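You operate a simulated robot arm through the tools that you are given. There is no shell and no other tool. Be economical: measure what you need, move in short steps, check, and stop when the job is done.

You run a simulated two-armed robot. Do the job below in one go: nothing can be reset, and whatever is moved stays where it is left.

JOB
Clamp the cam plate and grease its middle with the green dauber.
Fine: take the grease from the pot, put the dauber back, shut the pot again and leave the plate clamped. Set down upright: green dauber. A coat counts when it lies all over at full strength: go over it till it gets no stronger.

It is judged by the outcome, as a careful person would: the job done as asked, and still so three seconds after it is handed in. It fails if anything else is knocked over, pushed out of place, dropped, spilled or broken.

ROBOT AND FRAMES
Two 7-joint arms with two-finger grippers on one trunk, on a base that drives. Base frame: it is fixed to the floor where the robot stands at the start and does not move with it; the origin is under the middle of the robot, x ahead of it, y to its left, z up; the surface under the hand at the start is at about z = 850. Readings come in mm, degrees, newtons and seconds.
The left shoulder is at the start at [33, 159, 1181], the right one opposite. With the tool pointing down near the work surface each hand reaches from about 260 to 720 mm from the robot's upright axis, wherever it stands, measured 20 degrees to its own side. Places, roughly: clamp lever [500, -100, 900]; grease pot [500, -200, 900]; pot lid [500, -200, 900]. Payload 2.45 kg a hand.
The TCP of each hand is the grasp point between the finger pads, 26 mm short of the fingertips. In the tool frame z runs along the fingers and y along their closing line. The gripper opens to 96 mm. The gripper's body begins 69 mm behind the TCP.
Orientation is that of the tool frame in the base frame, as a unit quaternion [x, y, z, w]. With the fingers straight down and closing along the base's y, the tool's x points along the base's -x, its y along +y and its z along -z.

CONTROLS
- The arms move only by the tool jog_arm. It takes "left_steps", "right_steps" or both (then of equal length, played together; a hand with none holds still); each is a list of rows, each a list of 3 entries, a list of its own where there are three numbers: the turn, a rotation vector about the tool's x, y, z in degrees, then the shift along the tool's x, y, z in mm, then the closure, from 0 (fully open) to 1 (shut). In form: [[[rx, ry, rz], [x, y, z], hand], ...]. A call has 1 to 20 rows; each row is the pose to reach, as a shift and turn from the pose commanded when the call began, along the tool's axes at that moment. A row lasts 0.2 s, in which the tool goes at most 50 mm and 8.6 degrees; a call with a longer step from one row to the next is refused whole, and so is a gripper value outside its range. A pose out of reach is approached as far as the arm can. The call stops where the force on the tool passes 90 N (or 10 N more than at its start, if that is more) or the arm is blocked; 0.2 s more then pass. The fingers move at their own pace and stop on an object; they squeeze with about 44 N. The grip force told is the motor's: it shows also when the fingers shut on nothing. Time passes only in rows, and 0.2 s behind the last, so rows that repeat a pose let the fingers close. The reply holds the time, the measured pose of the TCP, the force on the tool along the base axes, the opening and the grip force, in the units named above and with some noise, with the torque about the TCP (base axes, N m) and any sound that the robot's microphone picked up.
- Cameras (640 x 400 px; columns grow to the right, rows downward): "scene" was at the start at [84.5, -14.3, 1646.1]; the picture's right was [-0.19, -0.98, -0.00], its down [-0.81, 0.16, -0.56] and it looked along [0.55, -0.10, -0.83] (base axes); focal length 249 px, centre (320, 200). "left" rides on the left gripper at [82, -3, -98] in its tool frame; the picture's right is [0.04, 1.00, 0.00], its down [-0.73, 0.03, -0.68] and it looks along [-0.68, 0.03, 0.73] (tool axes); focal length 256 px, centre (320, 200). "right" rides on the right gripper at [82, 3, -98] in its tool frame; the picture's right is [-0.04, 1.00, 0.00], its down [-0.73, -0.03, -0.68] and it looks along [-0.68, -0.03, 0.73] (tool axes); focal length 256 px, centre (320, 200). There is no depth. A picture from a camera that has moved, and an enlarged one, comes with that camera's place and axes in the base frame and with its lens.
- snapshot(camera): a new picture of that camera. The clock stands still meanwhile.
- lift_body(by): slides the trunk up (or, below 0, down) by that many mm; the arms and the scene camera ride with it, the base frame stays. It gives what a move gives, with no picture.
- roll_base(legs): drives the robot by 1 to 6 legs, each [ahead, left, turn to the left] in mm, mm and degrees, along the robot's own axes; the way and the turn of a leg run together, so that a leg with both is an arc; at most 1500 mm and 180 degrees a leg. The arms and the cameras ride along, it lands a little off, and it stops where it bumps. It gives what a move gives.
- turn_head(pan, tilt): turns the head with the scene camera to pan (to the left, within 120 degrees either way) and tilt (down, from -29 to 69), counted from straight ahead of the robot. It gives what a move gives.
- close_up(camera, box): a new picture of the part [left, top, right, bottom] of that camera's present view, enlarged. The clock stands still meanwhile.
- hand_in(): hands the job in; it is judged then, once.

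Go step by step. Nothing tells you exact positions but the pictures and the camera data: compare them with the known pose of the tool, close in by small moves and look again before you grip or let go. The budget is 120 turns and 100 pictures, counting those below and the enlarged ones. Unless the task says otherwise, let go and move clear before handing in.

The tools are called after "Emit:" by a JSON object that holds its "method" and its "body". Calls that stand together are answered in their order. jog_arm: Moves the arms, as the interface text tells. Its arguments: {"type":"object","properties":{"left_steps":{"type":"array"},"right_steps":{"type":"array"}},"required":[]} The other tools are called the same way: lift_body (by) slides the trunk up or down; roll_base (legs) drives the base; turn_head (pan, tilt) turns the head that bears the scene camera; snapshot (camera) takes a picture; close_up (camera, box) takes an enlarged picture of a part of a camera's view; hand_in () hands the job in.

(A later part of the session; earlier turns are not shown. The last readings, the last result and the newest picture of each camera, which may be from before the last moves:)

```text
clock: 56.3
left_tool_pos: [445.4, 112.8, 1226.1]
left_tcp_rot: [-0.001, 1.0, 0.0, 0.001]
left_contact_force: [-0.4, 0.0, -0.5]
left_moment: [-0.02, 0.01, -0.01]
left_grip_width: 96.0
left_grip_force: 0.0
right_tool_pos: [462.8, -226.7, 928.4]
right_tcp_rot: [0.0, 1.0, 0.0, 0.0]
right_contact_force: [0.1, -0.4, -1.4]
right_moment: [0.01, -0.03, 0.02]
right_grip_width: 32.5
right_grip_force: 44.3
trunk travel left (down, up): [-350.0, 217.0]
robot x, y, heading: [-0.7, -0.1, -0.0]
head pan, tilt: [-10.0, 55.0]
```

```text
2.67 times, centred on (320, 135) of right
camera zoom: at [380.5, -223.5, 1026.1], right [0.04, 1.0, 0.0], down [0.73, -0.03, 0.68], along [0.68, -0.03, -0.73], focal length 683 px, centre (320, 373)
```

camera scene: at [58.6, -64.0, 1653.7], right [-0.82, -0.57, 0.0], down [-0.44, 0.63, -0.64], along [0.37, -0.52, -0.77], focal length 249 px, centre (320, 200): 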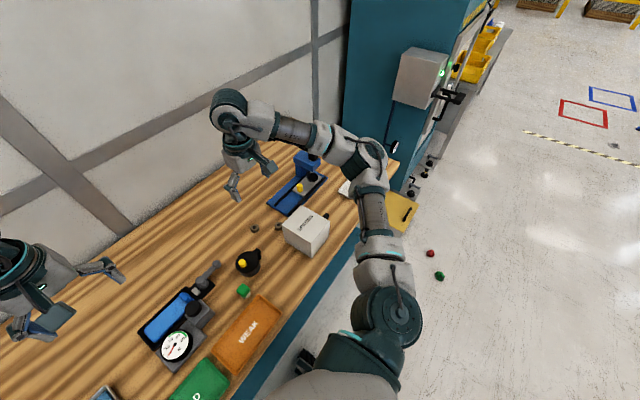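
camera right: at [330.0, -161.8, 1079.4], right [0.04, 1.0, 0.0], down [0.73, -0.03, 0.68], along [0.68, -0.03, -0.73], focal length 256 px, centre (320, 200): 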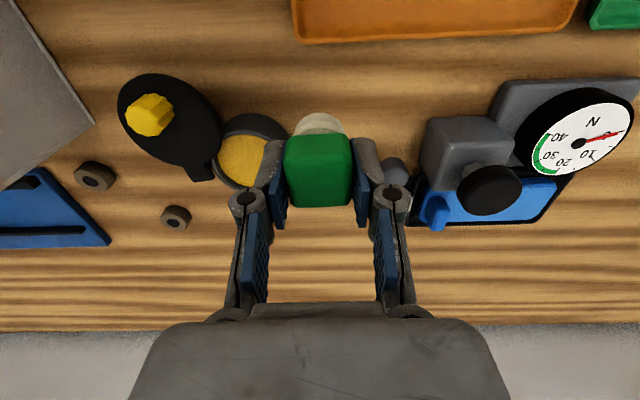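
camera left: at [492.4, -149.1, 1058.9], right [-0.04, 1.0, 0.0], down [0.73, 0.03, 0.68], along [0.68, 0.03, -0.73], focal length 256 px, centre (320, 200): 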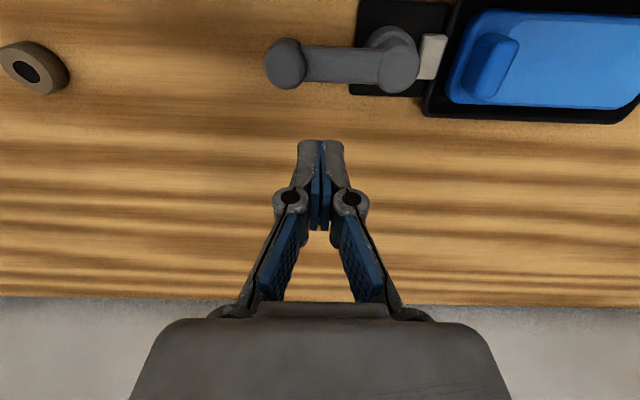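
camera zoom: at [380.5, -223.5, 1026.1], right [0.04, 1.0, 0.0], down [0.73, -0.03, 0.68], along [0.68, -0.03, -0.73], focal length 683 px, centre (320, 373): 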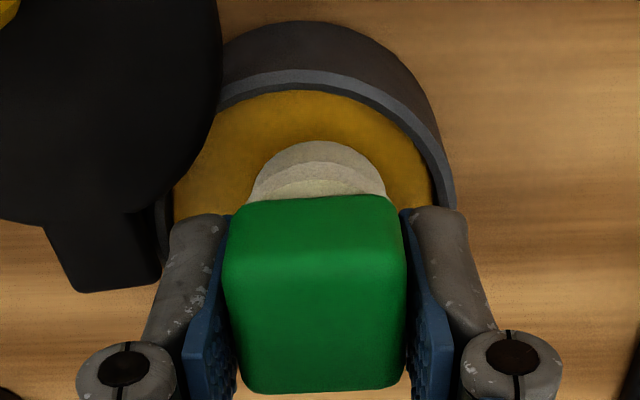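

Not yet touching. Lowering in 2 mm steps, watching force.

Emit:
{"method": "jog_arm", "body": {"right_steps": [[[0, 0, 0], [0, 0, 1.5], 1], [[0, 0, 0], [0, 0, 3], 1], [[0, 0, 0], [0, 0, 3], 1]]}}

Emit:
{"method": "jog_arm", "body": {"right_steps": [[[0, 0, 0], [0, 0, 1.5], 1], [[0, 0, 0], [0, 0, 3], 1], [[0, 0, 0], [0, 0, 3], 1]]}}

Emit:
{"method": "close_up", "body": {"camera": "right", "box": [200, 60, 440, 210]}}

```text
clock: 57.1
left_tool_pos: [444.9, 112.1, 1224.7]
left_tcp_rot: [-0.001, 1.0, 0.0, 0.001]
left_contact_force: [-0.4, -0.5, -0.3]
left_moment: [0.02, 0.01, 0.01]
left_grip_width: 96.1
left_grip_force: 0.0
right_tool_pos: [461.5, -226.7, 925.2]
right_tcp_rot: [0.001, 1.0, 0.001, 0.0]
right_contact_force: [0.3, -0.4, -1.0]
right_moment: [-0.01, 0.01, -0.02]
right_grip_width: 32.4
right_grip_force: 44.0
trunk travel left (down, up): [-350.0, 217.0]
robot x, y, heading: [4.5, 2.0, -0.0]
head pan, tilt: [-10.0, 55.0]
```

```text
clock: 57.9
left_tool_pos: [444.7, 113.4, 1226.0]
left_tcp_rot: [0.0, 1.0, 0.0, 0.001]
left_contact_force: [0.3, 0.2, 0.6]
left_moment: [-0.04, 0.02, 0.0]
left_grip_width: 96.1
left_grip_force: 0.0
right_tool_pos: [461.4, -226.4, 922.8]
right_tcp_rot: [0.001, 1.0, 0.0, 0.0]
right_contact_force: [-0.6, 0.1, -0.2]
right_moment: [0.0, 0.0, 0.01]
right_grip_width: 32.1
right_grip_force: 44.5
trunk travel left (down, up): [-350.0, 217.0]
robot x, y, heading: [-0.7, 0.2, 0.0]
head pan, tilt: [-10.0, 55.0]
```

```text
2.67 times, centred on (320, 135) of right
camera zoom: at [380.3, -223.4, 1020.2], right [0.04, 1.0, 0.0], down [0.73, -0.03, 0.68], along [0.68, -0.03, -0.73], focal length 683 px, centre (320, 373)
```

zoom: 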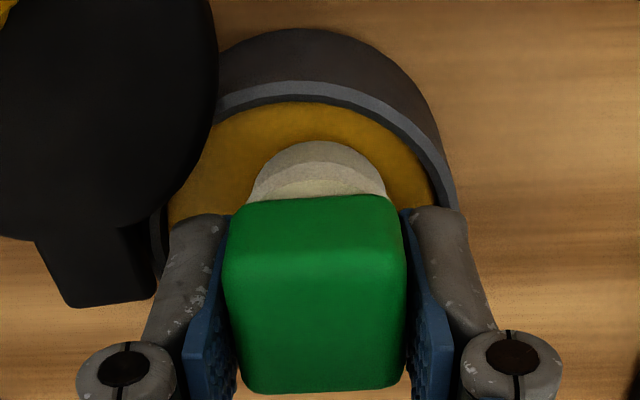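

No contact force yet. Checking from the scene camera how pad and grease relate.

Emit:
{"method": "close_up", "body": {"camera": "scene", "box": [335, 205, 399, 245]}}

```text
10.00 times, centred on (367, 225) of scene
camera zoom: at [85.6, -11.9, 1647.1], right [-0.17, -0.98, 0.0], down [-0.81, 0.14, -0.57], along [0.56, -0.1, -0.82], focal length 2489 px, centre (-150, -50)
```

zoom: 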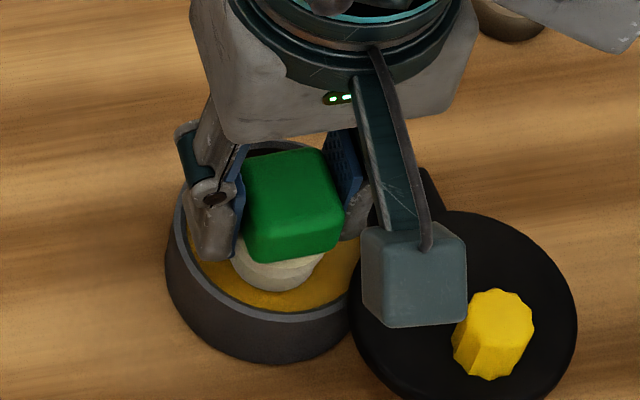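

The pad looks almost at the grease. I'll centre slightly and continue 2 mm at a time.

Emit:
{"method": "jog_arm", "body": {"right_steps": [[[0, 0, 0], [0, -2, 1], 1], [[0, 0, 0], [0, -2, 2], 1], [[0, 0, 0], [0, -2, 2], 1]]}}

Emit:
{"method": "jog_arm", "body": {"right_steps": [[[0, 0, 0], [0, 0, 1], 1], [[0, 0, 0], [0, 0, 2], 1], [[0, 0, 0], [0, 0, 2], 1]]}}

Emit:
{"method": "jog_arm", "body": {"right_steps": [[[0, 0, 0], [0, 0, 1], 1], [[0, 0, 0], [0, 0, 2], 1], [[0, 0, 0], [0, 0, 2], 1]]}}

Emit:
{"method": "close_up", "body": {"camera": "right", "box": [200, 60, 440, 210]}}

```text
clock: 58.7
left_tool_pos: [445.5, 113.1, 1225.6]
left_tcp_rot: [-0.001, 1.0, 0.0, 0.001]
left_contact_force: [-1.1, 0.0, -0.4]
left_moment: [-0.01, -0.01, -0.01]
left_grip_width: 96.1
left_grip_force: 0.0
right_tool_pos: [461.7, -229.3, 920.6]
right_tcp_rot: [0.001, 1.0, 0.0, 0.0]
right_contact_force: [-1.0, 0.3, -0.7]
right_moment: [0.01, 0.03, -0.02]
right_grip_width: 32.2
right_grip_force: 44.0
trunk travel left (down, up): [-350.0, 217.0]
robot x, y, heading: [0.8, -2.1, 0.1]
head pan, tilt: [-10.0, 55.0]
```

```text
clock: 59.5
left_tool_pos: [444.8, 112.8, 1226.5]
left_tcp_rot: [-0.001, 1.0, 0.001, 0.001]
left_contact_force: [-0.5, 0.0, 0.7]
left_moment: [0.02, 0.04, -0.01]
left_grip_width: 96.0
left_grip_force: 0.0
right_tool_pos: [460.5, -227.8, 918.7]
right_tcp_rot: [0.001, 1.0, 0.0, 0.0]
right_contact_force: [0.2, -0.2, 0.3]
right_moment: [-0.02, 0.0, -0.04]
right_grip_width: 32.0
right_grip_force: 44.6
trunk travel left (down, up): [-350.0, 217.0]
robot x, y, heading: [0.4, -1.7, -0.2]
head pan, tilt: [-10.0, 55.0]
```

```text
clock: 60.3
left_tool_pos: [445.5, 114.7, 1224.9]
left_tcp_rot: [0.0, 1.0, -0.001, 0.001]
left_contact_force: [-0.3, -0.1, -0.7]
left_moment: [0.02, -0.02, 0.01]
left_grip_width: 96.3
left_grip_force: 0.0
right_tool_pos: [461.6, -228.9, 915.8]
right_tcp_rot: [0.001, 1.0, 0.0, 0.0]
right_contact_force: [0.6, -1.6, 3.7]
right_moment: [-0.02, 0.0, -0.01]
right_grip_width: 32.1
right_grip_force: 44.4
trunk travel left (down, up): [-350.0, 217.0]
robot x, y, heading: [0.9, -0.4, 0.1]
head pan, tilt: [-10.0, 55.0]
```

```text
2.67 times, centred on (320, 135) of right
camera zoom: at [380.3, -225.3, 1014.9], right [0.04, 1.0, 0.0], down [0.73, -0.03, 0.68], along [0.68, -0.03, -0.73], focal length 683 px, centre (320, 373)
```

zoom: 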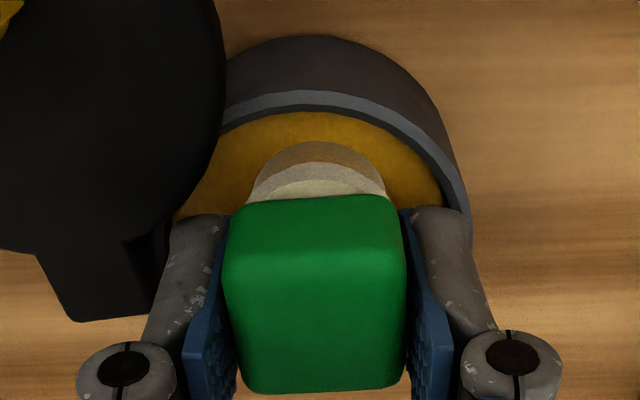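

The pad touched (3.7 N) and its lower layer took on grease colour. A slight further press, a little dwell, then lift straight up.

Emit:
{"method": "jog_arm", "body": {"right_steps": [[[0, 0, 0], [0, 0, 1], 1], [[0, 0, 0], [0, 0, 1], 1], [[0, 0, 0], [0, 0, 1], 1]]}}

Emit:
{"method": "jog_arm", "body": {"right_steps": [[[0, 0, 0], [0, 0, -15], 1], [[0, 0, 0], [0, 0, -40], 1], [[0, 0, 0], [0, 0, -65], 1], [[0, 0, 0], [0, 0, -65], 1]]}}

Emit:
{"method": "close_up", "body": {"camera": "right", "box": [200, 60, 440, 210]}}

Emit:
{"method": "close_up", "body": {"camera": "scene", "box": [250, 180, 410, 280]}}

```text
clock: 61.1
left_tool_pos: [444.3, 113.8, 1226.2]
left_tcp_rot: [-0.001, 1.0, 0.0, 0.002]
left_contact_force: [-0.5, -0.4, -0.4]
left_moment: [0.02, -0.04, 0.01]
left_grip_width: 96.1
left_grip_force: 0.1
right_tool_pos: [462.7, -228.3, 916.5]
right_tcp_rot: [0.0, 1.0, 0.001, 0.001]
right_contact_force: [0.7, -2.3, 15.3]
right_moment: [-0.07, 0.11, -0.02]
right_grip_width: 32.3
right_grip_force: 44.5
trunk travel left (down, up): [-350.0, 217.0]
robot x, y, heading: [0.5, 2.1, -0.1]
head pan, tilt: [-10.0, 55.0]
```

```text
clock: 62.1
left_tool_pos: [446.2, 113.3, 1226.4]
left_tcp_rot: [-0.001, 1.0, 0.0, 0.001]
left_contact_force: [-0.6, 0.1, 0.0]
left_moment: [-0.03, 0.03, -0.02]
left_grip_width: 96.1
left_grip_force: 0.0
right_tool_pos: [461.0, -227.9, 980.1]
right_tcp_rot: [0.001, 1.0, 0.0, -0.001]
right_contact_force: [0.4, -0.5, -0.2]
right_moment: [0.01, -0.04, 0.02]
right_grip_width: 32.4
right_grip_force: 43.7
trunk travel left (down, up): [-350.0, 217.0]
robot x, y, heading: [1.6, -1.5, -0.2]
head pan, tilt: [-10.0, 55.0]
```

```text
2.67 times, centred on (320, 135) of right
camera zoom: at [380.2, -225.7, 1077.9], right [0.04, 1.0, 0.0], down [0.73, -0.03, 0.68], along [0.68, -0.03, -0.73], focal length 683 px, centre (320, 373)
```

zoom: 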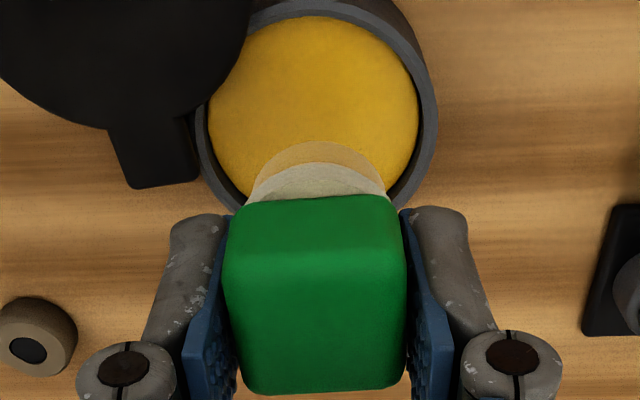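

```text
4.00 times, centred on (330, 230) of scene
camera zoom: at [85.8, -11.9, 1647.1], right [-0.17, -0.98, 0.0], down [-0.81, 0.14, -0.57], along [0.56, -0.1, -0.82], focal length 996 px, centre (280, 80)
```

zoom: 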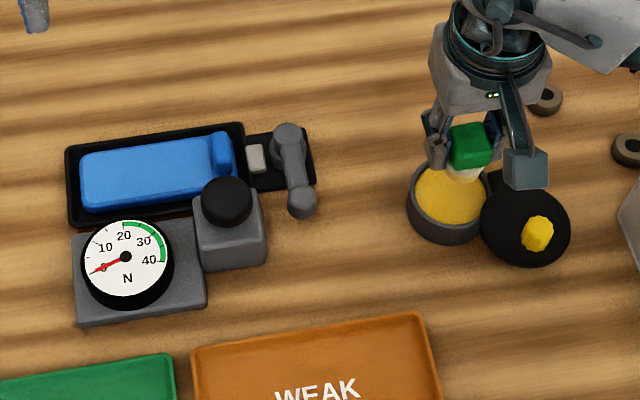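

The pad is loaded with grease. The plate's lighter middle face spans roughly x 516–568, y −28…86 at z≈866, so pad contact should come at TCP z≈904. Moving over its centre.

Emit:
{"method": "jog_arm", "body": {"right_steps": [[[0, 0, 0], [-12, 36, 0], 1], [[0, 0, 0], [-24, 74, 0], 1], [[0, 0, 0], [-36, 112, 0], 1], [[0, 0, 0], [-48, 150, 0], 1], [[0, 0, 0], [-60, 188, 0], 1], [[0, 0, 0], [-72, 225, 0], 1], [[0, 0, 0], [-81, 257, 0], 1], [[0, 0, 0], [-81, 257, 30], 1], [[0, 0, 0], [-81, 257, 62], 1], [[0, 0, 0], [-81, 257, 62], 1]]}}

Emit:
{"method": "snapshot", "body": {"camera": "right"}}

Emit:
{"method": "close_up", "body": {"camera": "scene", "box": [250, 180, 346, 240]}}

```text
clock: 64.3
left_tool_pos: [445.8, 115.3, 1226.6]
left_tcp_rot: [-0.001, 1.0, -0.001, 0.002]
left_contact_force: [0.3, 0.3, -0.3]
left_moment: [-0.01, 0.02, 0.0]
left_grip_width: 96.0
left_grip_force: 0.0
right_tool_pos: [544.3, 30.1, 917.6]
right_tcp_rot: [0.0, 1.0, 0.0, 0.0]
right_contact_force: [-0.1, 0.4, -0.2]
right_moment: [0.0, 0.04, -0.03]
right_grip_width: 32.2
right_grip_force: 44.7
trunk travel left (down, up): [-350.0, 217.0]
robot x, y, heading: [-3.0, -2.7, -0.0]
head pan, tilt: [-10.0, 55.0]
```

```text
31 pictures are left
camera right: at [462.0, 33.4, 1015.7], right [0.04, 1.0, 0.0], down [0.73, -0.03, 0.68], along [0.68, -0.03, -0.73], focal length 256 px, centre (320, 200)
```

right: 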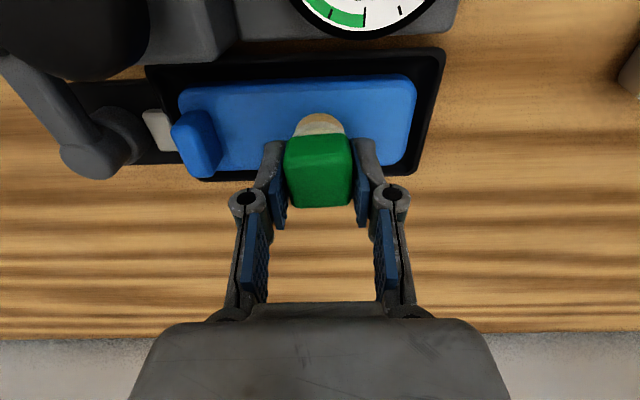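

```text
6.67 times, centred on (298, 210) of scene
camera zoom: at [86.1, -10.4, 1647.2], right [-0.17, -0.98, 0.0], down [-0.81, 0.14, -0.57], along [0.56, -0.1, -0.82], focal length 1659 px, centre (467, 133)
```

zoom: 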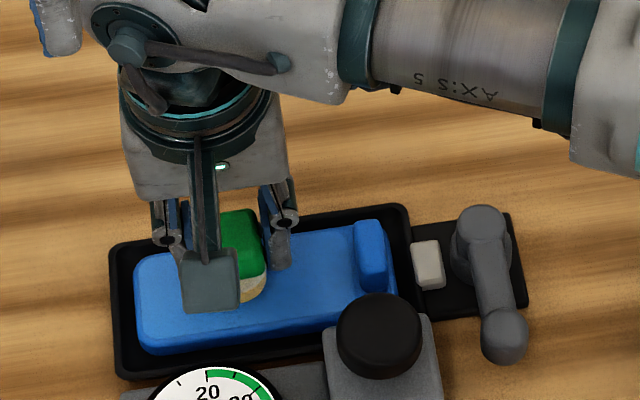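

Over the plate's middle. Lowering carefully to contact.

Emit:
{"method": "jog_arm", "body": {"right_steps": [[[0, 0, 0], [1, 0, 5], 1], [[0, 0, 0], [1, 0, 10], 1], [[0, 0, 0], [1, 0, 10], 1]]}}

Emit:
{"method": "jog_arm", "body": {"right_steps": [[[0, 0, 0], [0, 0, 1.5], 1], [[0, 0, 0], [0, 0, 3], 1], [[0, 0, 0], [0, 0, 3], 1]]}}

```text
clock: 65.1
left_tool_pos: [446.1, 115.2, 1224.7]
left_tcp_rot: [-0.001, 1.0, -0.001, 0.0]
left_contact_force: [1.0, 0.5, 0.3]
left_moment: [0.01, 0.04, 0.0]
left_grip_width: 96.0
left_grip_force: 0.0
right_tool_pos: [542.3, 29.7, 907.8]
right_tcp_rot: [0.001, 1.0, -0.001, 0.0]
right_contact_force: [0.1, -0.1, 0.5]
right_moment: [0.0, 0.02, -0.01]
right_grip_width: 32.5
right_grip_force: 43.4
trunk travel left (down, up): [-350.0, 217.0]
robot x, y, heading: [-3.5, 2.5, -0.1]
head pan, tilt: [-10.0, 55.0]
```

```text
clock: 65.9
left_tool_pos: [443.4, 114.0, 1225.5]
left_tcp_rot: [-0.001, 1.0, -0.001, 0.001]
left_contact_force: [0.6, -0.2, -0.6]
left_moment: [0.03, -0.01, 0.0]
left_grip_width: 96.0
left_grip_force: 0.0
right_tool_pos: [542.6, 29.2, 907.5]
right_tcp_rot: [0.001, 1.0, 0.0, 0.002]
right_contact_force: [4.4, -0.9, 20.9]
right_moment: [-0.09, 0.05, 0.03]
right_grip_width: 32.2
right_grip_force: 44.2
trunk travel left (down, up): [-350.0, 217.0]
robot x, y, heading: [-1.1, -2.1, -0.3]
head pan, tilt: [-10.0, 55.0]
```

Contact at TCP z≈907.5. I'll rub over the central part with moderate pressure, then lift and look.

Emit:
{"method": "jog_arm", "body": {"right_steps": [[[0, 0, 0], [0, 0, -1], 1], [[0, 0, 0], [7, 0, -1], 1], [[0, 0, 0], [7, 8, -1], 1], [[0, 0, 0], [0, 8, -1], 1], [[0, 0, 0], [-7, 8, -1], 1], [[0, 0, 0], [-7, 0, -1], 1], [[0, 0, 0], [-7, -8, -1], 1], [[0, 0, 0], [0, -8, -1], 1], [[0, 0, 0], [7, -8, -1], 1], [[0, 0, 0], [7, 0, -1], 1], [[0, 0, 0], [0, 0, -1], 1], [[0, 0, 0], [0, 0, -5], 1], [[0, 0, 0], [0, 50, -15], 1], [[0, 0, 0], [0, 95, -15], 1], [[0, 0, 0], [0, 95, -15], 1]]}}

Emit:
{"method": "snapshot", "body": {"camera": "right"}}

Emit:
{"method": "close_up", "body": {"camera": "scene", "box": [250, 180, 346, 240]}}

```text
refused: row 13 steps farther than a row can; nothing moved
```

```text
29 pictures are left
camera right: at [460.4, 33.3, 1005.5], right [0.04, 1.0, 0.0], down [0.73, -0.03, 0.68], along [0.68, -0.03, -0.73], focal length 256 px, centre (320, 200)
```

right: 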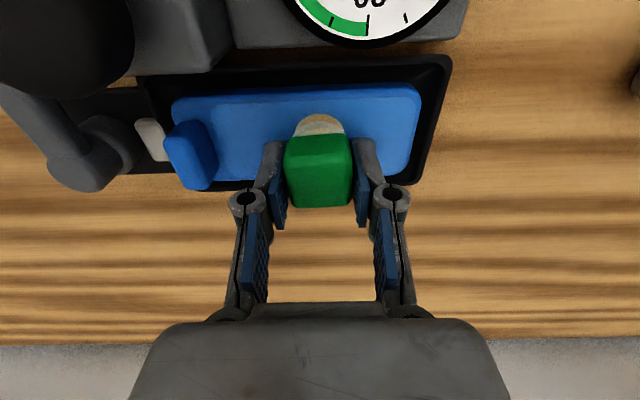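

```text
6.67 times, centred on (298, 210) of scene
camera zoom: at [83.5, -9.8, 1647.6], right [-0.17, -0.98, 0.0], down [-0.81, 0.14, -0.57], along [0.56, -0.1, -0.82], focal length 1659 px, centre (467, 133)
```

zoom: 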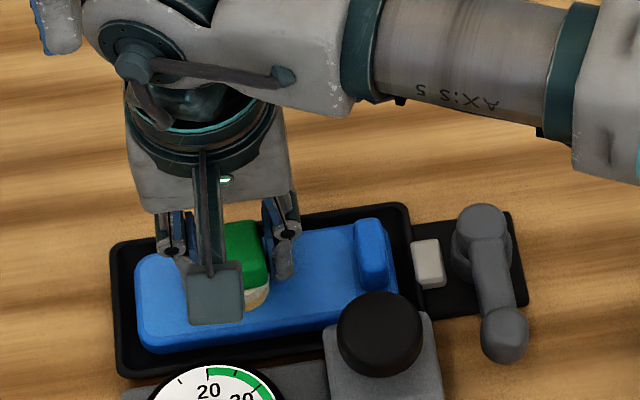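

One step was too long; repeating with shorter exit steps.

Emit:
{"method": "jog_arm", "body": {"right_steps": [[[0, 0, 0], [0, 0, -1], 1], [[0, 0, 0], [7, 0, -1], 1], [[0, 0, 0], [7, 8, -1], 1], [[0, 0, 0], [0, 8, -1], 1], [[0, 0, 0], [-7, 8, -1], 1], [[0, 0, 0], [-7, 0, -1], 1], [[0, 0, 0], [-7, -8, -1], 1], [[0, 0, 0], [0, -8, -1], 1], [[0, 0, 0], [7, -8, -1], 1], [[0, 0, 0], [7, 0, -1], 1], [[0, 0, 0], [0, 0, -1], 1], [[0, 0, 0], [0, 0, -25], 1], [[0, 0, 0], [0, 0, -65], 1], [[0, 0, 0], [30, -30, -75], 1], [[0, 0, 0], [60, -60, -75], 1], [[0, 0, 0], [60, -60, -75], 1]]}}

Emit:
{"method": "snapshot", "body": {"camera": "right"}}

```text
clock: 69.3
left_tool_pos: [445.3, 113.4, 1225.8]
left_tcp_rot: [-0.001, 1.0, 0.0, 0.001]
left_contact_force: [-0.6, -0.7, 0.1]
left_moment: [0.03, -0.01, 0.02]
left_grip_width: 96.1
left_grip_force: 0.1
right_tool_pos: [480.8, -30.3, 979.1]
right_tcp_rot: [0.0, 1.0, 0.0, 0.0]
right_contact_force: [0.1, -0.5, -0.2]
right_moment: [0.01, -0.03, 0.03]
right_grip_width: 32.2
right_grip_force: 43.8
trunk travel left (down, up): [-350.0, 217.0]
robot x, y, heading: [-1.4, -3.1, -0.0]
head pan, tilt: [-10.0, 55.0]
```

```text
27 pictures are left
camera right: at [399.6, -27.1, 1078.5], right [0.04, 1.0, 0.0], down [0.73, -0.03, 0.68], along [0.68, -0.03, -0.73], focal length 256 px, centre (320, 200)
```

right: 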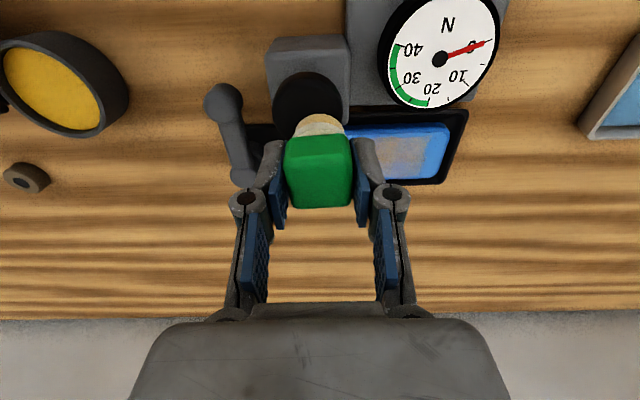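

A coat is visible. Closer look from the left camera.

Emit:
{"method": "close_up", "body": {"camera": "left", "box": [206, 60, 326, 135]}}

Emit:
{"method": "close_up", "body": {"camera": "right", "box": [340, 100, 480, 190]}}

```text
5.33 times, centred on (266, 98) of left
camera zoom: at [362.9, 110.3, 1323.3], right [-0.04, 1.0, 0.0], down [0.73, 0.03, 0.68], along [0.68, 0.03, -0.73], focal length 1365 px, centre (608, 747)
```

zoom: 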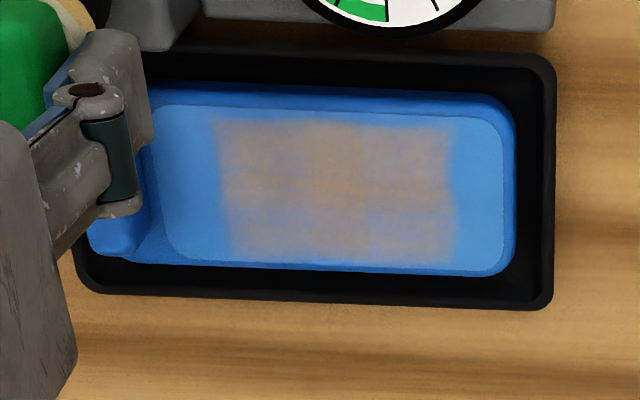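

```text
4.44 times, centred on (410, 145) of right
camera zoom: at [399.6, -27.1, 1078.5], right [0.04, 1.0, 0.0], down [0.73, -0.03, 0.68], along [0.68, -0.03, -0.73], focal length 1138 px, centre (-80, 444)
```

zoom: 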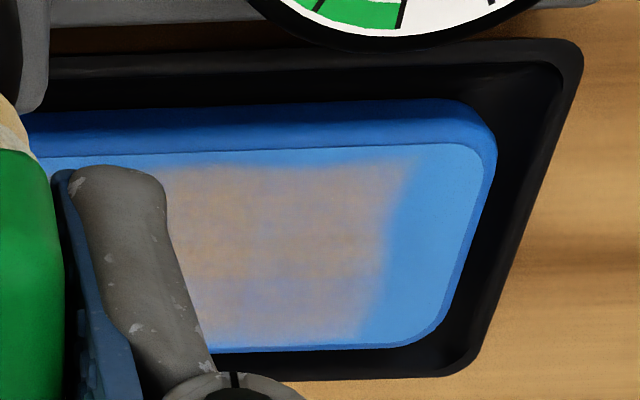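

The target shows as a rectangular patch (about x 514–560, y −11…69), coated but still thin. I'll go over it again in a raster with the same pressure.

Emit:
{"method": "jog_arm", "body": {"right_steps": [[[0, 0, 0], [-25, 20, 0], 1], [[0, 0, 0], [-48, 33, 35], 1], [[0, 0, 0], [-48, 33, 66], 1], [[0, 0, 0], [-48, 33, 74], 1], [[0, 0, 0], [-48, 43, 74], 1], [[0, 0, 0], [-48, 52, 74], 1], [[0, 0, 0], [-48, 61, 74], 1], [[0, 0, 0], [-48, 70, 74], 1], [[0, 0, 0], [-48, 79, 74], 1], [[0, 0, 0], [-48, 87, 74], 1], [[0, 0, 0], [-56, 87, 74], 1], [[0, 0, 0], [-56, 78, 74], 1], [[0, 0, 0], [-56, 69, 74], 1], [[0, 0, 0], [-56, 60, 74], 1], [[0, 0, 0], [-56, 51, 74], 1], [[0, 0, 0], [-56, 42, 74], 1], [[0, 0, 0], [-56, 33, 74], 1], [[0, 0, 0], [-64, 33, 74], 1], [[0, 0, 0], [-64, 42, 74], 1], [[0, 0, 0], [-64, 51, 74], 1]]}}

Emit:
{"method": "jog_arm", "body": {"right_steps": [[[0, 0, 0], [0, 9, 0], 1], [[0, 0, 0], [0, 18, 0], 1], [[0, 0, 0], [0, 27, 0], 1], [[0, 0, 0], [0, 36, 0], 1], [[0, 0, 0], [0, 36, -20], 1], [[0, 0, 0], [10, 10, -45], 1], [[0, 0, 0], [34, -20, -70], 1], [[0, 0, 0], [64, -51, -74], 1], [[0, 0, 0], [64, -81, -74], 1], [[0, 0, 0], [64, -81, -74], 1]]}}

Emit:
{"method": "close_up", "body": {"camera": "left", "box": [206, 60, 326, 135]}}

```text
clock: 73.5
left_tool_pos: [444.6, 112.1, 1225.9]
left_tcp_rot: [-0.001, 1.0, 0.0, 0.002]
left_contact_force: [-0.5, -0.3, 0.1]
left_moment: [0.0, 0.0, -0.01]
left_grip_width: 95.9
left_grip_force: 0.1
right_tool_pos: [546.2, 18.4, 906.2]
right_tcp_rot: [0.001, 1.0, 0.0, 0.001]
right_contact_force: [0.3, -5.3, 18.9]
right_moment: [-0.21, 0.11, 0.05]
right_grip_width: 32.3
right_grip_force: 43.7
trunk travel left (down, up): [-350.0, 217.0]
robot x, y, heading: [1.6, 1.3, -0.3]
head pan, tilt: [-10.0, 55.0]
```

```text
clock: 75.7
left_tool_pos: [445.1, 115.2, 1225.3]
left_tcp_rot: [0.0, 1.0, -0.001, 0.001]
left_contact_force: [0.6, -0.4, -0.2]
left_moment: [0.01, -0.02, 0.03]
left_grip_width: 96.0
left_grip_force: 0.0
right_tool_pos: [482.4, -60.1, 979.1]
right_tcp_rot: [0.001, 1.0, -0.001, 0.0]
right_contact_force: [0.7, -0.5, -0.4]
right_moment: [-0.01, 0.0, 0.01]
right_grip_width: 32.3
right_grip_force: 44.0
trunk travel left (down, up): [-350.0, 217.0]
robot x, y, heading: [0.3, -2.1, 0.1]
head pan, tilt: [-10.0, 55.0]
```

```text
5.33 times, centred on (266, 98) of left
camera zoom: at [363.2, 112.0, 1323.0], right [-0.04, 1.0, 0.0], down [0.73, 0.03, 0.68], along [0.68, 0.03, -0.73], focal length 1365 px, centre (608, 747)
```

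zoom: 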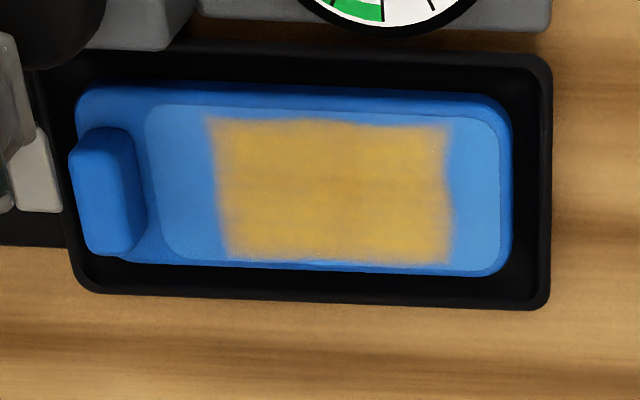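

Much stronger now. Another full pass, then compare.

Emit:
{"method": "jog_arm", "body": {"right_steps": [[[0, 0, 0], [-20, 35, 0], 1], [[0, 0, 0], [-46, 58, 25], 1], [[0, 0, 0], [-46, 62, 66], 1], [[0, 0, 0], [-46, 62, 74], 1], [[0, 0, 0], [-46, 71, 74], 1], [[0, 0, 0], [-46, 80, 74], 1], [[0, 0, 0], [-46, 89, 74], 1], [[0, 0, 0], [-46, 98, 74], 1], [[0, 0, 0], [-46, 107, 74], 1], [[0, 0, 0], [-46, 118, 74], 1], [[0, 0, 0], [-56, 118, 74], 1], [[0, 0, 0], [-56, 108, 74], 1], [[0, 0, 0], [-56, 99, 74], 1], [[0, 0, 0], [-56, 90, 74], 1], [[0, 0, 0], [-56, 81, 74], 1], [[0, 0, 0], [-56, 72, 74], 1], [[0, 0, 0], [-56, 62, 74], 1], [[0, 0, 0], [-66, 62, 74], 1], [[0, 0, 0], [-66, 72, 74], 1], [[0, 0, 0], [-66, 81, 74], 1]]}}

Emit:
{"method": "jog_arm", "body": {"right_steps": [[[0, 0, 0], [0, 9, 0], 1], [[0, 0, 0], [0, 18, 0], 1], [[0, 0, 0], [0, 27, 0], 1], [[0, 0, 0], [0, 37, 0], 1], [[0, 0, 0], [10, 28, 0], 1], [[0, 0, 0], [10, 18, 0], 1], [[0, 0, 0], [10, 9, 0], 1], [[0, 0, 0], [10, 0, 0], 1], [[0, 0, 0], [10, -10, 0], 1], [[0, 0, 0], [10, -19, 0], 1], [[0, 0, 0], [10, -19, -20], 1], [[0, 0, 0], [20, -30, -45], 1], [[0, 0, 0], [40, -50, -70], 1], [[0, 0, 0], [66, -71, -74], 1], [[0, 0, 0], [66, -81, -74], 1], [[0, 0, 0], [66, -81, -74], 1]]}}

Emit:
{"method": "close_up", "body": {"camera": "left", "box": [206, 60, 326, 135]}}

```text
clock: 79.9
left_tool_pos: [444.1, 112.9, 1225.2]
left_tcp_rot: [-0.001, 1.0, -0.001, 0.002]
left_contact_force: [0.2, 0.3, -0.4]
left_moment: [0.02, 0.02, 0.0]
left_grip_width: 95.8
left_grip_force: 0.1
right_tool_pos: [547.6, 18.8, 907.0]
right_tcp_rot: [0.002, 1.0, 0.0, 0.001]
right_contact_force: [0.6, -4.3, 12.8]
right_moment: [-0.18, 0.07, 0.05]
right_grip_width: 32.4
right_grip_force: 43.7
trunk travel left (down, up): [-350.0, 217.0]
robot x, y, heading: [1.7, 0.2, -0.2]
head pan, tilt: [-10.0, 55.0]
```

```text
clock: 83.3
left_tool_pos: [445.1, 114.3, 1225.8]
left_tcp_rot: [-0.001, 1.0, -0.001, 0.002]
left_contact_force: [0.8, -1.4, 0.2]
left_moment: [-0.02, 0.0, 0.03]
left_grip_width: 95.8
left_grip_force: 0.0
right_tool_pos: [482.9, -61.0, 980.7]
right_tcp_rot: [0.001, 1.0, -0.001, 0.0]
right_contact_force: [0.3, 0.2, -0.7]
right_moment: [0.03, 0.0, 0.01]
right_grip_width: 32.1
right_grip_force: 43.9
trunk travel left (down, up): [-350.0, 217.0]
robot x, y, heading: [0.7, 0.9, -0.2]
head pan, tilt: [-10.0, 55.0]
```

```text
5.33 times, centred on (266, 98) of left
camera zoom: at [363.1, 110.7, 1323.1], right [-0.04, 1.0, 0.0], down [0.73, 0.03, 0.68], along [0.68, 0.03, -0.73], focal length 1365 px, centre (608, 747)
```

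zoom: 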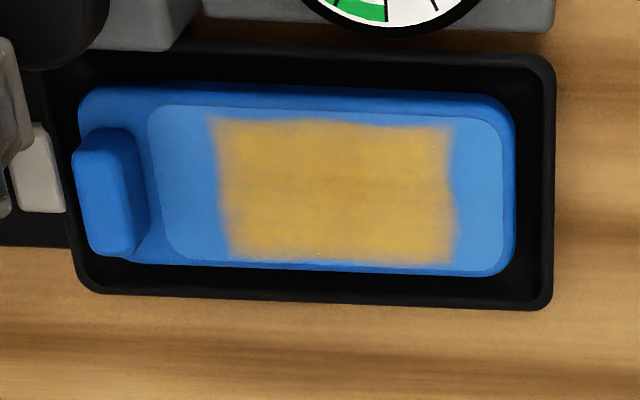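

No stronger than before, but the dauber may simply be running dry; I'll reload once and go over again to be sure.

Emit:
{"method": "jog_arm", "body": {"right_steps": [[[0, 0, 0], [5, -40, 0], 1], [[0, 0, 0], [10, -80, 0], 1], [[0, 0, 0], [15, -120, 0], 1], [[0, 0, 0], [21, -160, 0], 1], [[0, 0, 0], [21, -168, 0], 1], [[0, 0, 0], [21, -168, 30], 1], [[0, 0, 0], [21, -168, 52], 1], [[0, 0, 0], [21, -168, 60], 1], [[0, 0, 0], [21, -168, 64], 1], [[0, 0, 0], [21, -168, 64], 1]]}}

Emit:
{"method": "jog_arm", "body": {"right_steps": [[[0, 0, 0], [0, 0, 1], 1], [[0, 0, 0], [0, 0, 1.5], 1], [[0, 0, 0], [0, 0, 1.5], 1]]}}

```text
clock: 85.5
left_tool_pos: [444.4, 112.3, 1225.9]
left_tcp_rot: [0.0, 1.0, 0.0, 0.001]
left_contact_force: [-1.0, -0.1, 0.7]
left_moment: [0.04, 0.03, -0.01]
left_grip_width: 95.9
left_grip_force: 0.0
right_tool_pos: [460.9, -228.7, 916.2]
right_tcp_rot: [0.001, 1.0, 0.0, 0.0]
right_contact_force: [-0.2, -0.4, -0.2]
right_moment: [0.0, -0.01, -0.03]
right_grip_width: 32.4
right_grip_force: 43.9
trunk travel left (down, up): [-350.0, 217.0]
robot x, y, heading: [0.5, -0.3, 0.1]
head pan, tilt: [-10.0, 55.0]
```

```text
clock: 86.3
left_tool_pos: [444.1, 112.3, 1225.2]
left_tcp_rot: [-0.001, 1.0, 0.0, 0.0]
left_contact_force: [0.7, -0.7, 0.1]
left_moment: [-0.02, 0.02, -0.02]
left_grip_width: 95.9
left_grip_force: 0.0
right_tool_pos: [461.5, -228.9, 915.1]
right_tcp_rot: [0.001, 1.0, 0.0, 0.001]
right_contact_force: [2.1, -2.0, 7.9]
right_moment: [-0.06, 0.0, -0.01]
right_grip_width: 32.2
right_grip_force: 44.1
trunk travel left (down, up): [-350.0, 217.0]
robot x, y, heading: [2.5, 2.3, -0.0]
head pan, tilt: [-10.0, 55.0]
```

Loaded again (8 N contact). Lift and return to the plate for another raster.

Emit:
{"method": "jog_arm", "body": {"right_steps": [[[0, 0, 0], [0, 0, -25], 1], [[0, 0, 0], [0, 0, -65.5], 1], [[0, 0, 0], [-7, 45, -65.5], 1], [[0, 0, 0], [-14, 90, -65.5], 1], [[0, 0, 0], [-21, 135, -65.5], 1], [[0, 0, 0], [-21, 168, -65.5], 1], [[0, 0, 0], [-21, 168, -65.5], 1]]}}

Emit:
{"method": "jog_arm", "body": {"right_steps": [[[0, 0, 0], [-20, 35, 0], 1], [[0, 0, 0], [-46, 58, 25], 1], [[0, 0, 0], [-46, 62, 66], 1], [[0, 0, 0], [-46, 62, 74], 1], [[0, 0, 0], [-46, 71, 74], 1], [[0, 0, 0], [-46, 80, 74], 1], [[0, 0, 0], [-46, 89, 74], 1], [[0, 0, 0], [-46, 98, 74], 1], [[0, 0, 0], [-46, 107, 74], 1], [[0, 0, 0], [-46, 118, 74], 1], [[0, 0, 0], [-56, 118, 74], 1], [[0, 0, 0], [-56, 108, 74], 1], [[0, 0, 0], [-56, 99, 74], 1], [[0, 0, 0], [-56, 90, 74], 1], [[0, 0, 0], [-56, 81, 74], 1], [[0, 0, 0], [-56, 72, 74], 1], [[0, 0, 0], [-56, 62, 74], 1], [[0, 0, 0], [-66, 62, 74], 1], [[0, 0, 0], [-66, 72, 74], 1], [[0, 0, 0], [-66, 81, 74], 1]]}}

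Emit:
{"method": "jog_arm", "body": {"right_steps": [[[0, 0, 0], [0, 9, 0], 1], [[0, 0, 0], [0, 18, 0], 1], [[0, 0, 0], [0, 27, 0], 1], [[0, 0, 0], [0, 37, 0], 1], [[0, 0, 0], [10, 28, 0], 1], [[0, 0, 0], [10, 18, 0], 1], [[0, 0, 0], [10, 9, 0], 1], [[0, 0, 0], [10, 0, 0], 1], [[0, 0, 0], [10, -10, 0], 1], [[0, 0, 0], [10, -19, 0], 1], [[0, 0, 0], [10, -19, -20], 1], [[0, 0, 0], [20, -30, -45], 1], [[0, 0, 0], [40, -50, -70], 1], [[0, 0, 0], [66, -71, -74], 1], [[0, 0, 0], [66, -81, -74], 1], [[0, 0, 0], [66, -81, -74], 1]]}}

Emit:
{"method": "close_up", "body": {"camera": "left", "box": [206, 60, 326, 135]}}

```text
clock: 87.9
left_tool_pos: [445.4, 114.4, 1224.5]
left_tcp_rot: [0.0, 1.0, -0.002, 0.001]
left_contact_force: [0.7, 0.3, 0.4]
left_moment: [-0.01, -0.02, -0.01]
left_grip_width: 96.1
left_grip_force: 0.0
right_tool_pos: [482.0, -60.0, 981.5]
right_tcp_rot: [0.001, 1.0, -0.001, 0.0]
right_contact_force: [0.0, 0.1, -0.5]
right_moment: [0.01, -0.01, 0.01]
right_grip_width: 32.3
right_grip_force: 44.3
trunk travel left (down, up): [-350.0, 217.0]
robot x, y, heading: [-4.2, -0.3, -0.0]
head pan, tilt: [-10.0, 55.0]
```

```text
clock: 92.1
left_tool_pos: [444.5, 114.1, 1226.8]
left_tcp_rot: [-0.001, 1.0, -0.002, 0.002]
left_contact_force: [-0.7, -0.7, 0.2]
left_moment: [-0.03, -0.03, -0.02]
left_grip_width: 95.9
left_grip_force: 0.1
right_tool_pos: [547.7, 20.3, 906.9]
right_tcp_rot: [0.0, 1.0, -0.001, 0.0]
right_contact_force: [0.3, -2.4, 10.5]
right_moment: [-0.17, 0.05, 0.02]
right_grip_width: 31.9
right_grip_force: 44.8
trunk travel left (down, up): [-350.0, 217.0]
robot x, y, heading: [0.2, -0.7, -0.1]
head pan, tilt: [-10.0, 55.0]
```

```text
clock: 95.5
left_tool_pos: [445.8, 114.9, 1224.9]
left_tcp_rot: [-0.001, 1.0, -0.001, 0.001]
left_contact_force: [0.0, 0.2, -0.4]
left_moment: [0.0, 0.03, 0.0]
left_grip_width: 96.0
left_grip_force: 0.1
right_tool_pos: [481.1, -60.1, 979.7]
right_tcp_rot: [0.001, 1.0, 0.0, 0.0]
right_contact_force: [-0.3, 0.0, -0.3]
right_moment: [-0.01, 0.0, 0.0]
right_grip_width: 32.0
right_grip_force: 44.1
trunk travel left (down, up): [-350.0, 217.0]
robot x, y, heading: [2.1, -2.1, -0.2]
head pan, tilt: [-10.0, 55.0]
```

```text
5.33 times, centred on (266, 98) of left
camera zoom: at [363.1, 110.7, 1323.1], right [-0.04, 1.0, 0.0], down [0.73, 0.03, 0.68], along [0.68, 0.03, -0.73], focal length 1365 px, centre (608, 747)
```

zoom: 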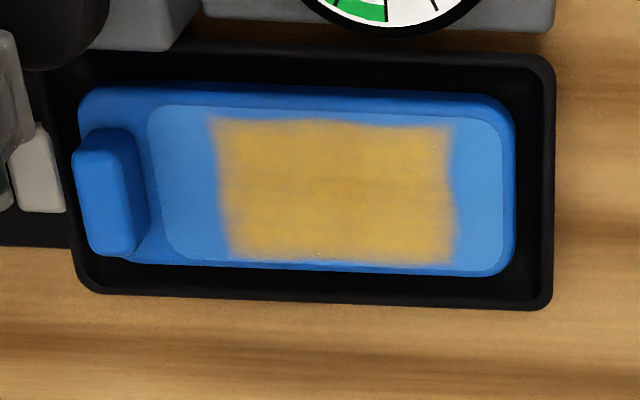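

The coat is unchanged after a fresh load, so it's at full strength; the plate hasn't moved. Now I'll return the dauber to its original place at about [415,-158].

Emit:
{"method": "jog_arm", "body": {"right_steps": [[[0, 0, 0], [16, -30, 0], 1], [[0, 0, 0], [33, -60, 0], 1], [[0, 0, 0], [50, -85, 0], 1], [[0, 0, 0], [66, -98, 0], 1], [[0, 0, 0], [66, -98, 35], 1], [[0, 0, 0], [66, -98, 65], 1], [[0, 0, 0], [66, -98, 84], 1], [[0, 0, 0], [66, -98, 88], 1], [[0, 0, 0], [66, -98, 88], 1]]}}

Emit:
{"method": "jog_arm", "body": {"right_steps": [[[0, 0, 0], [0, 0, 1.5], 1], [[0, 0, 0], [0, 0, 3], 1], [[0, 0, 0], [0, 0, 3], 1]]}}

```text
clock: 97.5
left_tool_pos: [445.3, 114.0, 1224.8]
left_tcp_rot: [-0.002, 1.0, 0.0, 0.0]
left_contact_force: [0.0, -0.1, -0.5]
left_moment: [0.03, 0.02, -0.03]
left_grip_width: 96.0
left_grip_force: 0.0
right_tool_pos: [415.5, -160.3, 892.4]
right_tcp_rot: [0.001, 1.0, 0.001, -0.001]
right_contact_force: [0.0, -0.2, -0.8]
right_moment: [-0.02, 0.02, 0.0]
right_grip_width: 32.3
right_grip_force: 44.1
trunk travel left (down, up): [-350.0, 217.0]
robot x, y, heading: [1.2, -1.2, 0.2]
head pan, tilt: [-10.0, 55.0]
```

```text
clock: 98.3
left_tool_pos: [446.0, 112.4, 1226.1]
left_tcp_rot: [-0.001, 1.0, 0.0, 0.001]
left_contact_force: [0.2, 0.0, 0.5]
left_moment: [-0.03, 0.0, 0.03]
left_grip_width: 96.0
left_grip_force: 0.1
right_tool_pos: [415.4, -158.6, 888.9]
right_tcp_rot: [0.0, 1.0, 0.0, 0.0]
right_contact_force: [0.9, -0.1, -0.1]
right_moment: [-0.01, -0.03, 0.04]
right_grip_width: 32.0
right_grip_force: 44.5
trunk travel left (down, up): [-350.0, 217.0]
robot x, y, heading: [-2.6, -0.6, -0.1]
head pan, tilt: [-10.0, 55.0]
```

One more mm at a time until it touches the bench.

Emit:
{"method": "jog_arm", "body": {"right_steps": [[[0, 0, 0], [0, 0, 1], 1], [[0, 0, 0], [0, 0, 1.5], 1], [[0, 0, 0], [0, 0, 1.5], 1]]}}

Emit:
{"method": "jog_arm", "body": {"right_steps": [[[0, 0, 0], [0, 0, 0.5], 1], [[0, 0, 0], [0, 0, 1], 1], [[0, 0, 0], [0, 0, 1], 1]]}}

```text
clock: 99.1
left_tool_pos: [445.4, 113.3, 1225.2]
left_tcp_rot: [0.0, 1.0, 0.0, 0.001]
left_contact_force: [0.3, -0.2, 0.2]
left_moment: [-0.01, -0.03, 0.0]
left_grip_width: 96.0
left_grip_force: 0.1
right_tool_pos: [415.4, -158.8, 888.3]
right_tcp_rot: [0.001, 1.0, -0.001, 0.0]
right_contact_force: [-0.5, -0.4, -0.4]
right_moment: [-0.01, -0.03, 0.0]
right_grip_width: 32.0
right_grip_force: 44.2
trunk travel left (down, up): [-350.0, 217.0]
robot x, y, heading: [-0.4, 1.1, -0.1]
head pan, tilt: [-10.0, 55.0]
```

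```text
clock: 99.9
left_tool_pos: [445.1, 113.1, 1224.7]
left_tcp_rot: [0.0, 1.0, 0.0, 0.001]
left_contact_force: [0.4, -0.4, -0.6]
left_moment: [0.01, 0.0, 0.01]
left_grip_width: 96.0
left_grip_force: 0.1
right_tool_pos: [416.8, -159.4, 886.4]
right_tcp_rot: [0.0, 1.0, -0.002, 0.0]
right_contact_force: [-0.2, -0.5, -0.9]
right_moment: [-0.02, 0.0, -0.02]
right_grip_width: 32.5
right_grip_force: 44.0
trunk travel left (down, up): [-350.0, 217.0]
robot x, y, heading: [-1.1, 0.5, -0.0]
head pan, tilt: [-10.0, 55.0]
```

Emit:
{"method": "jog_arm", "body": {"right_steps": [[[0, 0, 0], [0, 0, 0.7], 1], [[0, 0, 0], [0, 0, 1.4], 1], [[0, 0, 0], [0, 0, 1.4], 1]]}}

Emit:
{"method": "close_up", "body": {"camera": "right", "box": [220, 80, 420, 205]}}

```text
clock: 100.7
left_tool_pos: [445.4, 112.4, 1223.8]
left_tcp_rot: [0.0, 1.0, 0.0, 0.0]
left_contact_force: [-0.3, -0.7, 0.6]
left_moment: [0.01, -0.01, -0.04]
left_grip_width: 95.9
left_grip_force: 0.1
right_tool_pos: [415.1, -159.3, 886.0]
right_tcp_rot: [0.0, 1.0, -0.001, 0.0]
right_contact_force: [-0.6, -0.3, 0.5]
right_moment: [0.0, 0.04, 0.02]
right_grip_width: 32.1
right_grip_force: 43.8
trunk travel left (down, up): [-350.0, 217.0]
robot x, y, heading: [-3.7, -3.8, -0.3]
head pan, tilt: [-10.0, 55.0]
```

```text
3.20 times, centred on (320, 142) of right
camera zoom: at [334.7, -155.7, 983.6], right [0.04, 1.0, 0.0], down [0.73, -0.03, 0.68], along [0.68, -0.03, -0.73], focal length 819 px, centre (320, 384)
```

zoom: 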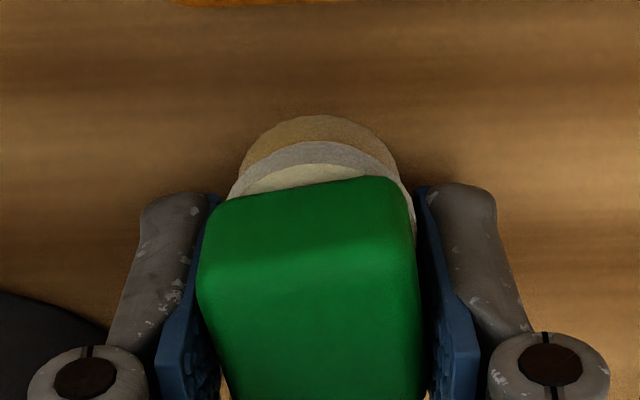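

The dauber looks slightly skewed in the grip; checking from the scene camera.

Emit:
{"method": "close_up", "body": {"camera": "scene", "box": [318, 218, 374, 258]}}

```text
10.00 times, centred on (346, 238) of scene
camera zoom: at [85.4, -11.3, 1647.2], right [-0.17, -0.98, 0.0], down [-0.81, 0.14, -0.57], along [0.56, -0.1, -0.82], focal length 2489 px, centre (60, -180)
```

zoom: 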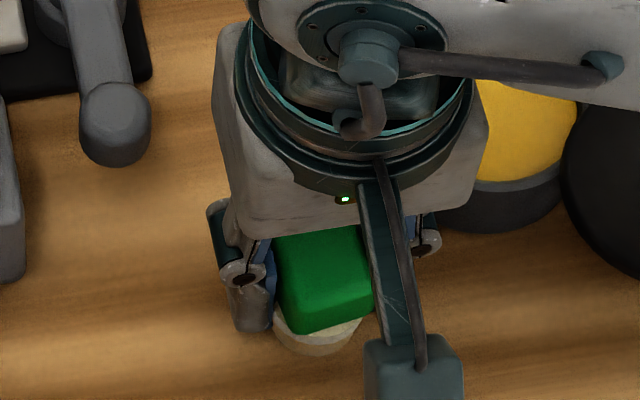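

Tilt is only a few degrees; I'll press gently till it seats, then open slowly.

Emit:
{"method": "jog_arm", "body": {"right_steps": [[[0, 0, 0], [0, 0, 0.7], 1], [[0, 0, 0], [0, 0, 1.5], 1], [[0, 0, 0], [0, 0, 1.5], 1]]}}

Emit:
{"method": "jog_arm", "body": {"right_steps": [[[0, 0, 0], [0, 0, 0.5], 1], [[0, 0, 0], [0, 0, 1], 1], [[0, 0, 0], [0, 0, 1], 1]]}}

```text
clock: 101.5
left_tool_pos: [443.5, 113.6, 1226.3]
left_tcp_rot: [-0.002, 1.0, -0.001, 0.002]
left_contact_force: [-0.8, 0.5, 0.3]
left_moment: [-0.02, 0.02, -0.01]
left_grip_width: 96.0
left_grip_force: 0.1
right_tool_pos: [415.4, -159.1, 885.2]
right_tcp_rot: [0.001, 1.0, 0.0, 0.001]
right_contact_force: [-0.5, -1.1, 14.0]
right_moment: [-0.07, 0.07, -0.03]
right_grip_width: 32.1
right_grip_force: 43.6
trunk travel left (down, up): [-350.0, 217.0]
robot x, y, heading: [-2.9, 1.2, -0.1]
head pan, tilt: [-10.0, 55.0]
```

```text
clock: 102.3
left_tool_pos: [444.2, 114.0, 1226.3]
left_tcp_rot: [-0.001, 1.0, -0.001, 0.001]
left_contact_force: [-0.5, -0.5, 0.4]
left_moment: [0.03, 0.0, 0.01]
left_grip_width: 95.9
left_grip_force: 0.1
right_tool_pos: [415.5, -159.1, 884.5]
right_tcp_rot: [0.001, 1.0, 0.0, 0.002]
right_contact_force: [3.6, -3.7, 33.5]
right_moment: [-0.11, 0.09, -0.01]
right_grip_width: 31.9
right_grip_force: 43.7
trunk travel left (down, up): [-350.0, 217.0]
robot x, y, heading: [1.0, 0.8, -0.1]
head pan, tilt: [-10.0, 55.0]
```

Seated. Ease off the pressure, open, then rise.

Emit:
{"method": "jog_arm", "body": {"right_steps": [[[0, 0, 0], [0, 0, -1.5], 1], [[0, 0, 0], [0, 0, -1.5], 0.64], [[0, 0, 0], [0, 0, -1.5], 0.6], [[0, 0, 0], [0, 0, -1.5], 0.5], [[0, 0, 0], [0, 0, -1.5], 0.35], [[0, 0, 0], [0, 0, -1.5], 0.35]]}}

Emit:
{"method": "jog_arm", "body": {"right_steps": [[[0, 0, 0], [0, 0, -20], 0.35], [[0, 0, 0], [0, 0, -60], 0.35], [[0, 0, 0], [0, 0, -90], 0.35], [[0, 0, 0], [0, 0, -90], 0.35]]}}

Emit:
{"method": "close_up", "body": {"camera": "right", "box": [120, 20, 440, 210]}}

```text
clock: 103.7
left_tool_pos: [445.7, 113.4, 1225.6]
left_tcp_rot: [-0.001, 1.0, 0.0, 0.0]
left_contact_force: [0.6, -0.7, 0.5]
left_moment: [-0.01, 0.0, 0.0]
left_grip_width: 95.9
left_grip_force: 0.0
right_tool_pos: [415.8, -159.6, 885.0]
right_tcp_rot: [0.001, 1.0, -0.001, 0.001]
right_contact_force: [-1.0, -0.2, -0.6]
right_moment: [-0.04, -0.02, 0.01]
right_grip_width: 62.4
right_grip_force: 0.1
trunk travel left (down, up): [-350.0, 217.0]
robot x, y, heading: [1.4, 1.4, 0.1]
head pan, tilt: [-10.0, 55.0]
```

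```text
clock: 104.7
left_tool_pos: [445.4, 113.2, 1225.0]
left_tcp_rot: [-0.001, 1.0, 0.0, 0.001]
left_contact_force: [0.0, -0.1, -0.9]
left_moment: [0.02, 0.0, 0.01]
left_grip_width: 96.2
left_grip_force: 0.2
right_tool_pos: [415.1, -159.7, 974.1]
right_tcp_rot: [0.0, 1.0, -0.001, 0.0]
right_contact_force: [-0.6, -0.3, 0.8]
right_moment: [-0.04, 0.0, -0.02]
right_grip_width: 62.6
right_grip_force: 0.1
trunk travel left (down, up): [-350.0, 217.0]
robot x, y, heading: [3.6, -3.0, -0.1]
head pan, tilt: [-10.0, 55.0]
```

```text
2.00 times, centred on (280, 115) of right
camera zoom: at [334.1, -156.4, 1072.6], right [0.04, 1.0, 0.0], down [0.73, -0.03, 0.68], along [0.68, -0.03, -0.73], focal length 512 px, centre (400, 370)
```

zoom: 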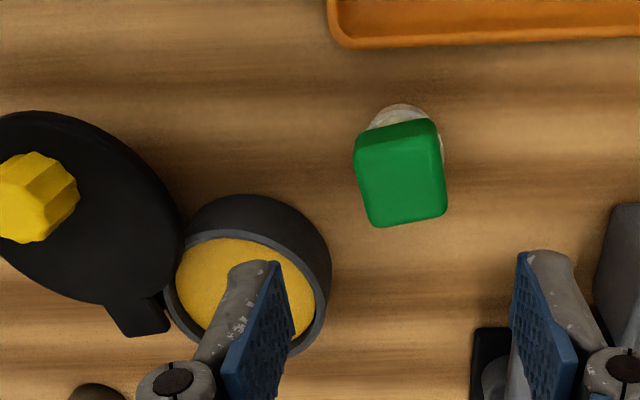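

The dauber stands upright near its original place. Now close the lid: fingers closed, go behind the knob (at about [404,-277]) on its -y side.

Emit:
{"method": "jog_arm", "body": {"right_steps": [[[0, 0, 0], [2, -35, 0], 1], [[0, 0, 0], [3, -72, 0], 1], [[0, 0, 0], [4, -110, 0], 1], [[0, 0, 0], [5, -146, 0], 1], [[0, 0, 0], [5, -146, 20], 1], [[0, 0, 0], [5, -146, 39], 1], [[0, 0, 0], [5, -146, 39], 1]]}}

Emit:
{"method": "close_up", "body": {"camera": "right", "box": [200, 60, 440, 210]}}

```text
clock: 106.3
left_tool_pos: [445.3, 113.7, 1225.5]
left_tcp_rot: [-0.001, 1.0, 0.0, 0.002]
left_contact_force: [-0.4, -0.3, -1.1]
left_moment: [-0.03, 0.01, -0.02]
left_grip_width: 95.9
left_grip_force: 0.0
right_tool_pos: [410.7, -305.5, 935.6]
right_tcp_rot: [0.001, 1.0, 0.0, -0.001]
right_contact_force: [0.3, -0.5, -0.8]
right_moment: [0.0, -0.01, -0.04]
right_grip_width: 0.0
right_grip_force: 28.4
trunk travel left (down, up): [-350.0, 217.0]
robot x, y, heading: [1.5, 0.4, 0.2]
head pan, tilt: [-10.0, 55.0]
```

```text
2.67 times, centred on (320, 135) of right
camera zoom: at [329.1, -302.3, 1033.3], right [0.04, 1.0, 0.0], down [0.73, -0.03, 0.68], along [0.68, -0.03, -0.73], focal length 683 px, centre (320, 373)
```

zoom: 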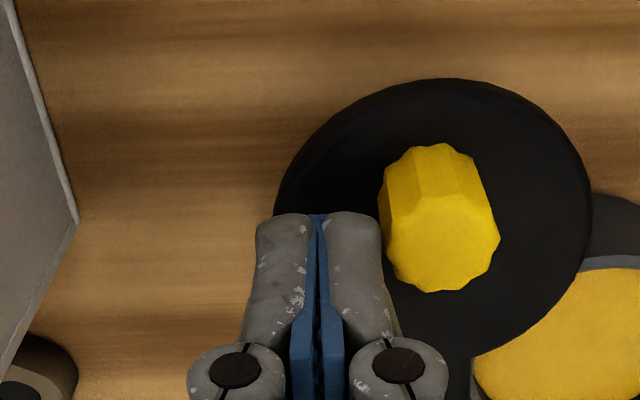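

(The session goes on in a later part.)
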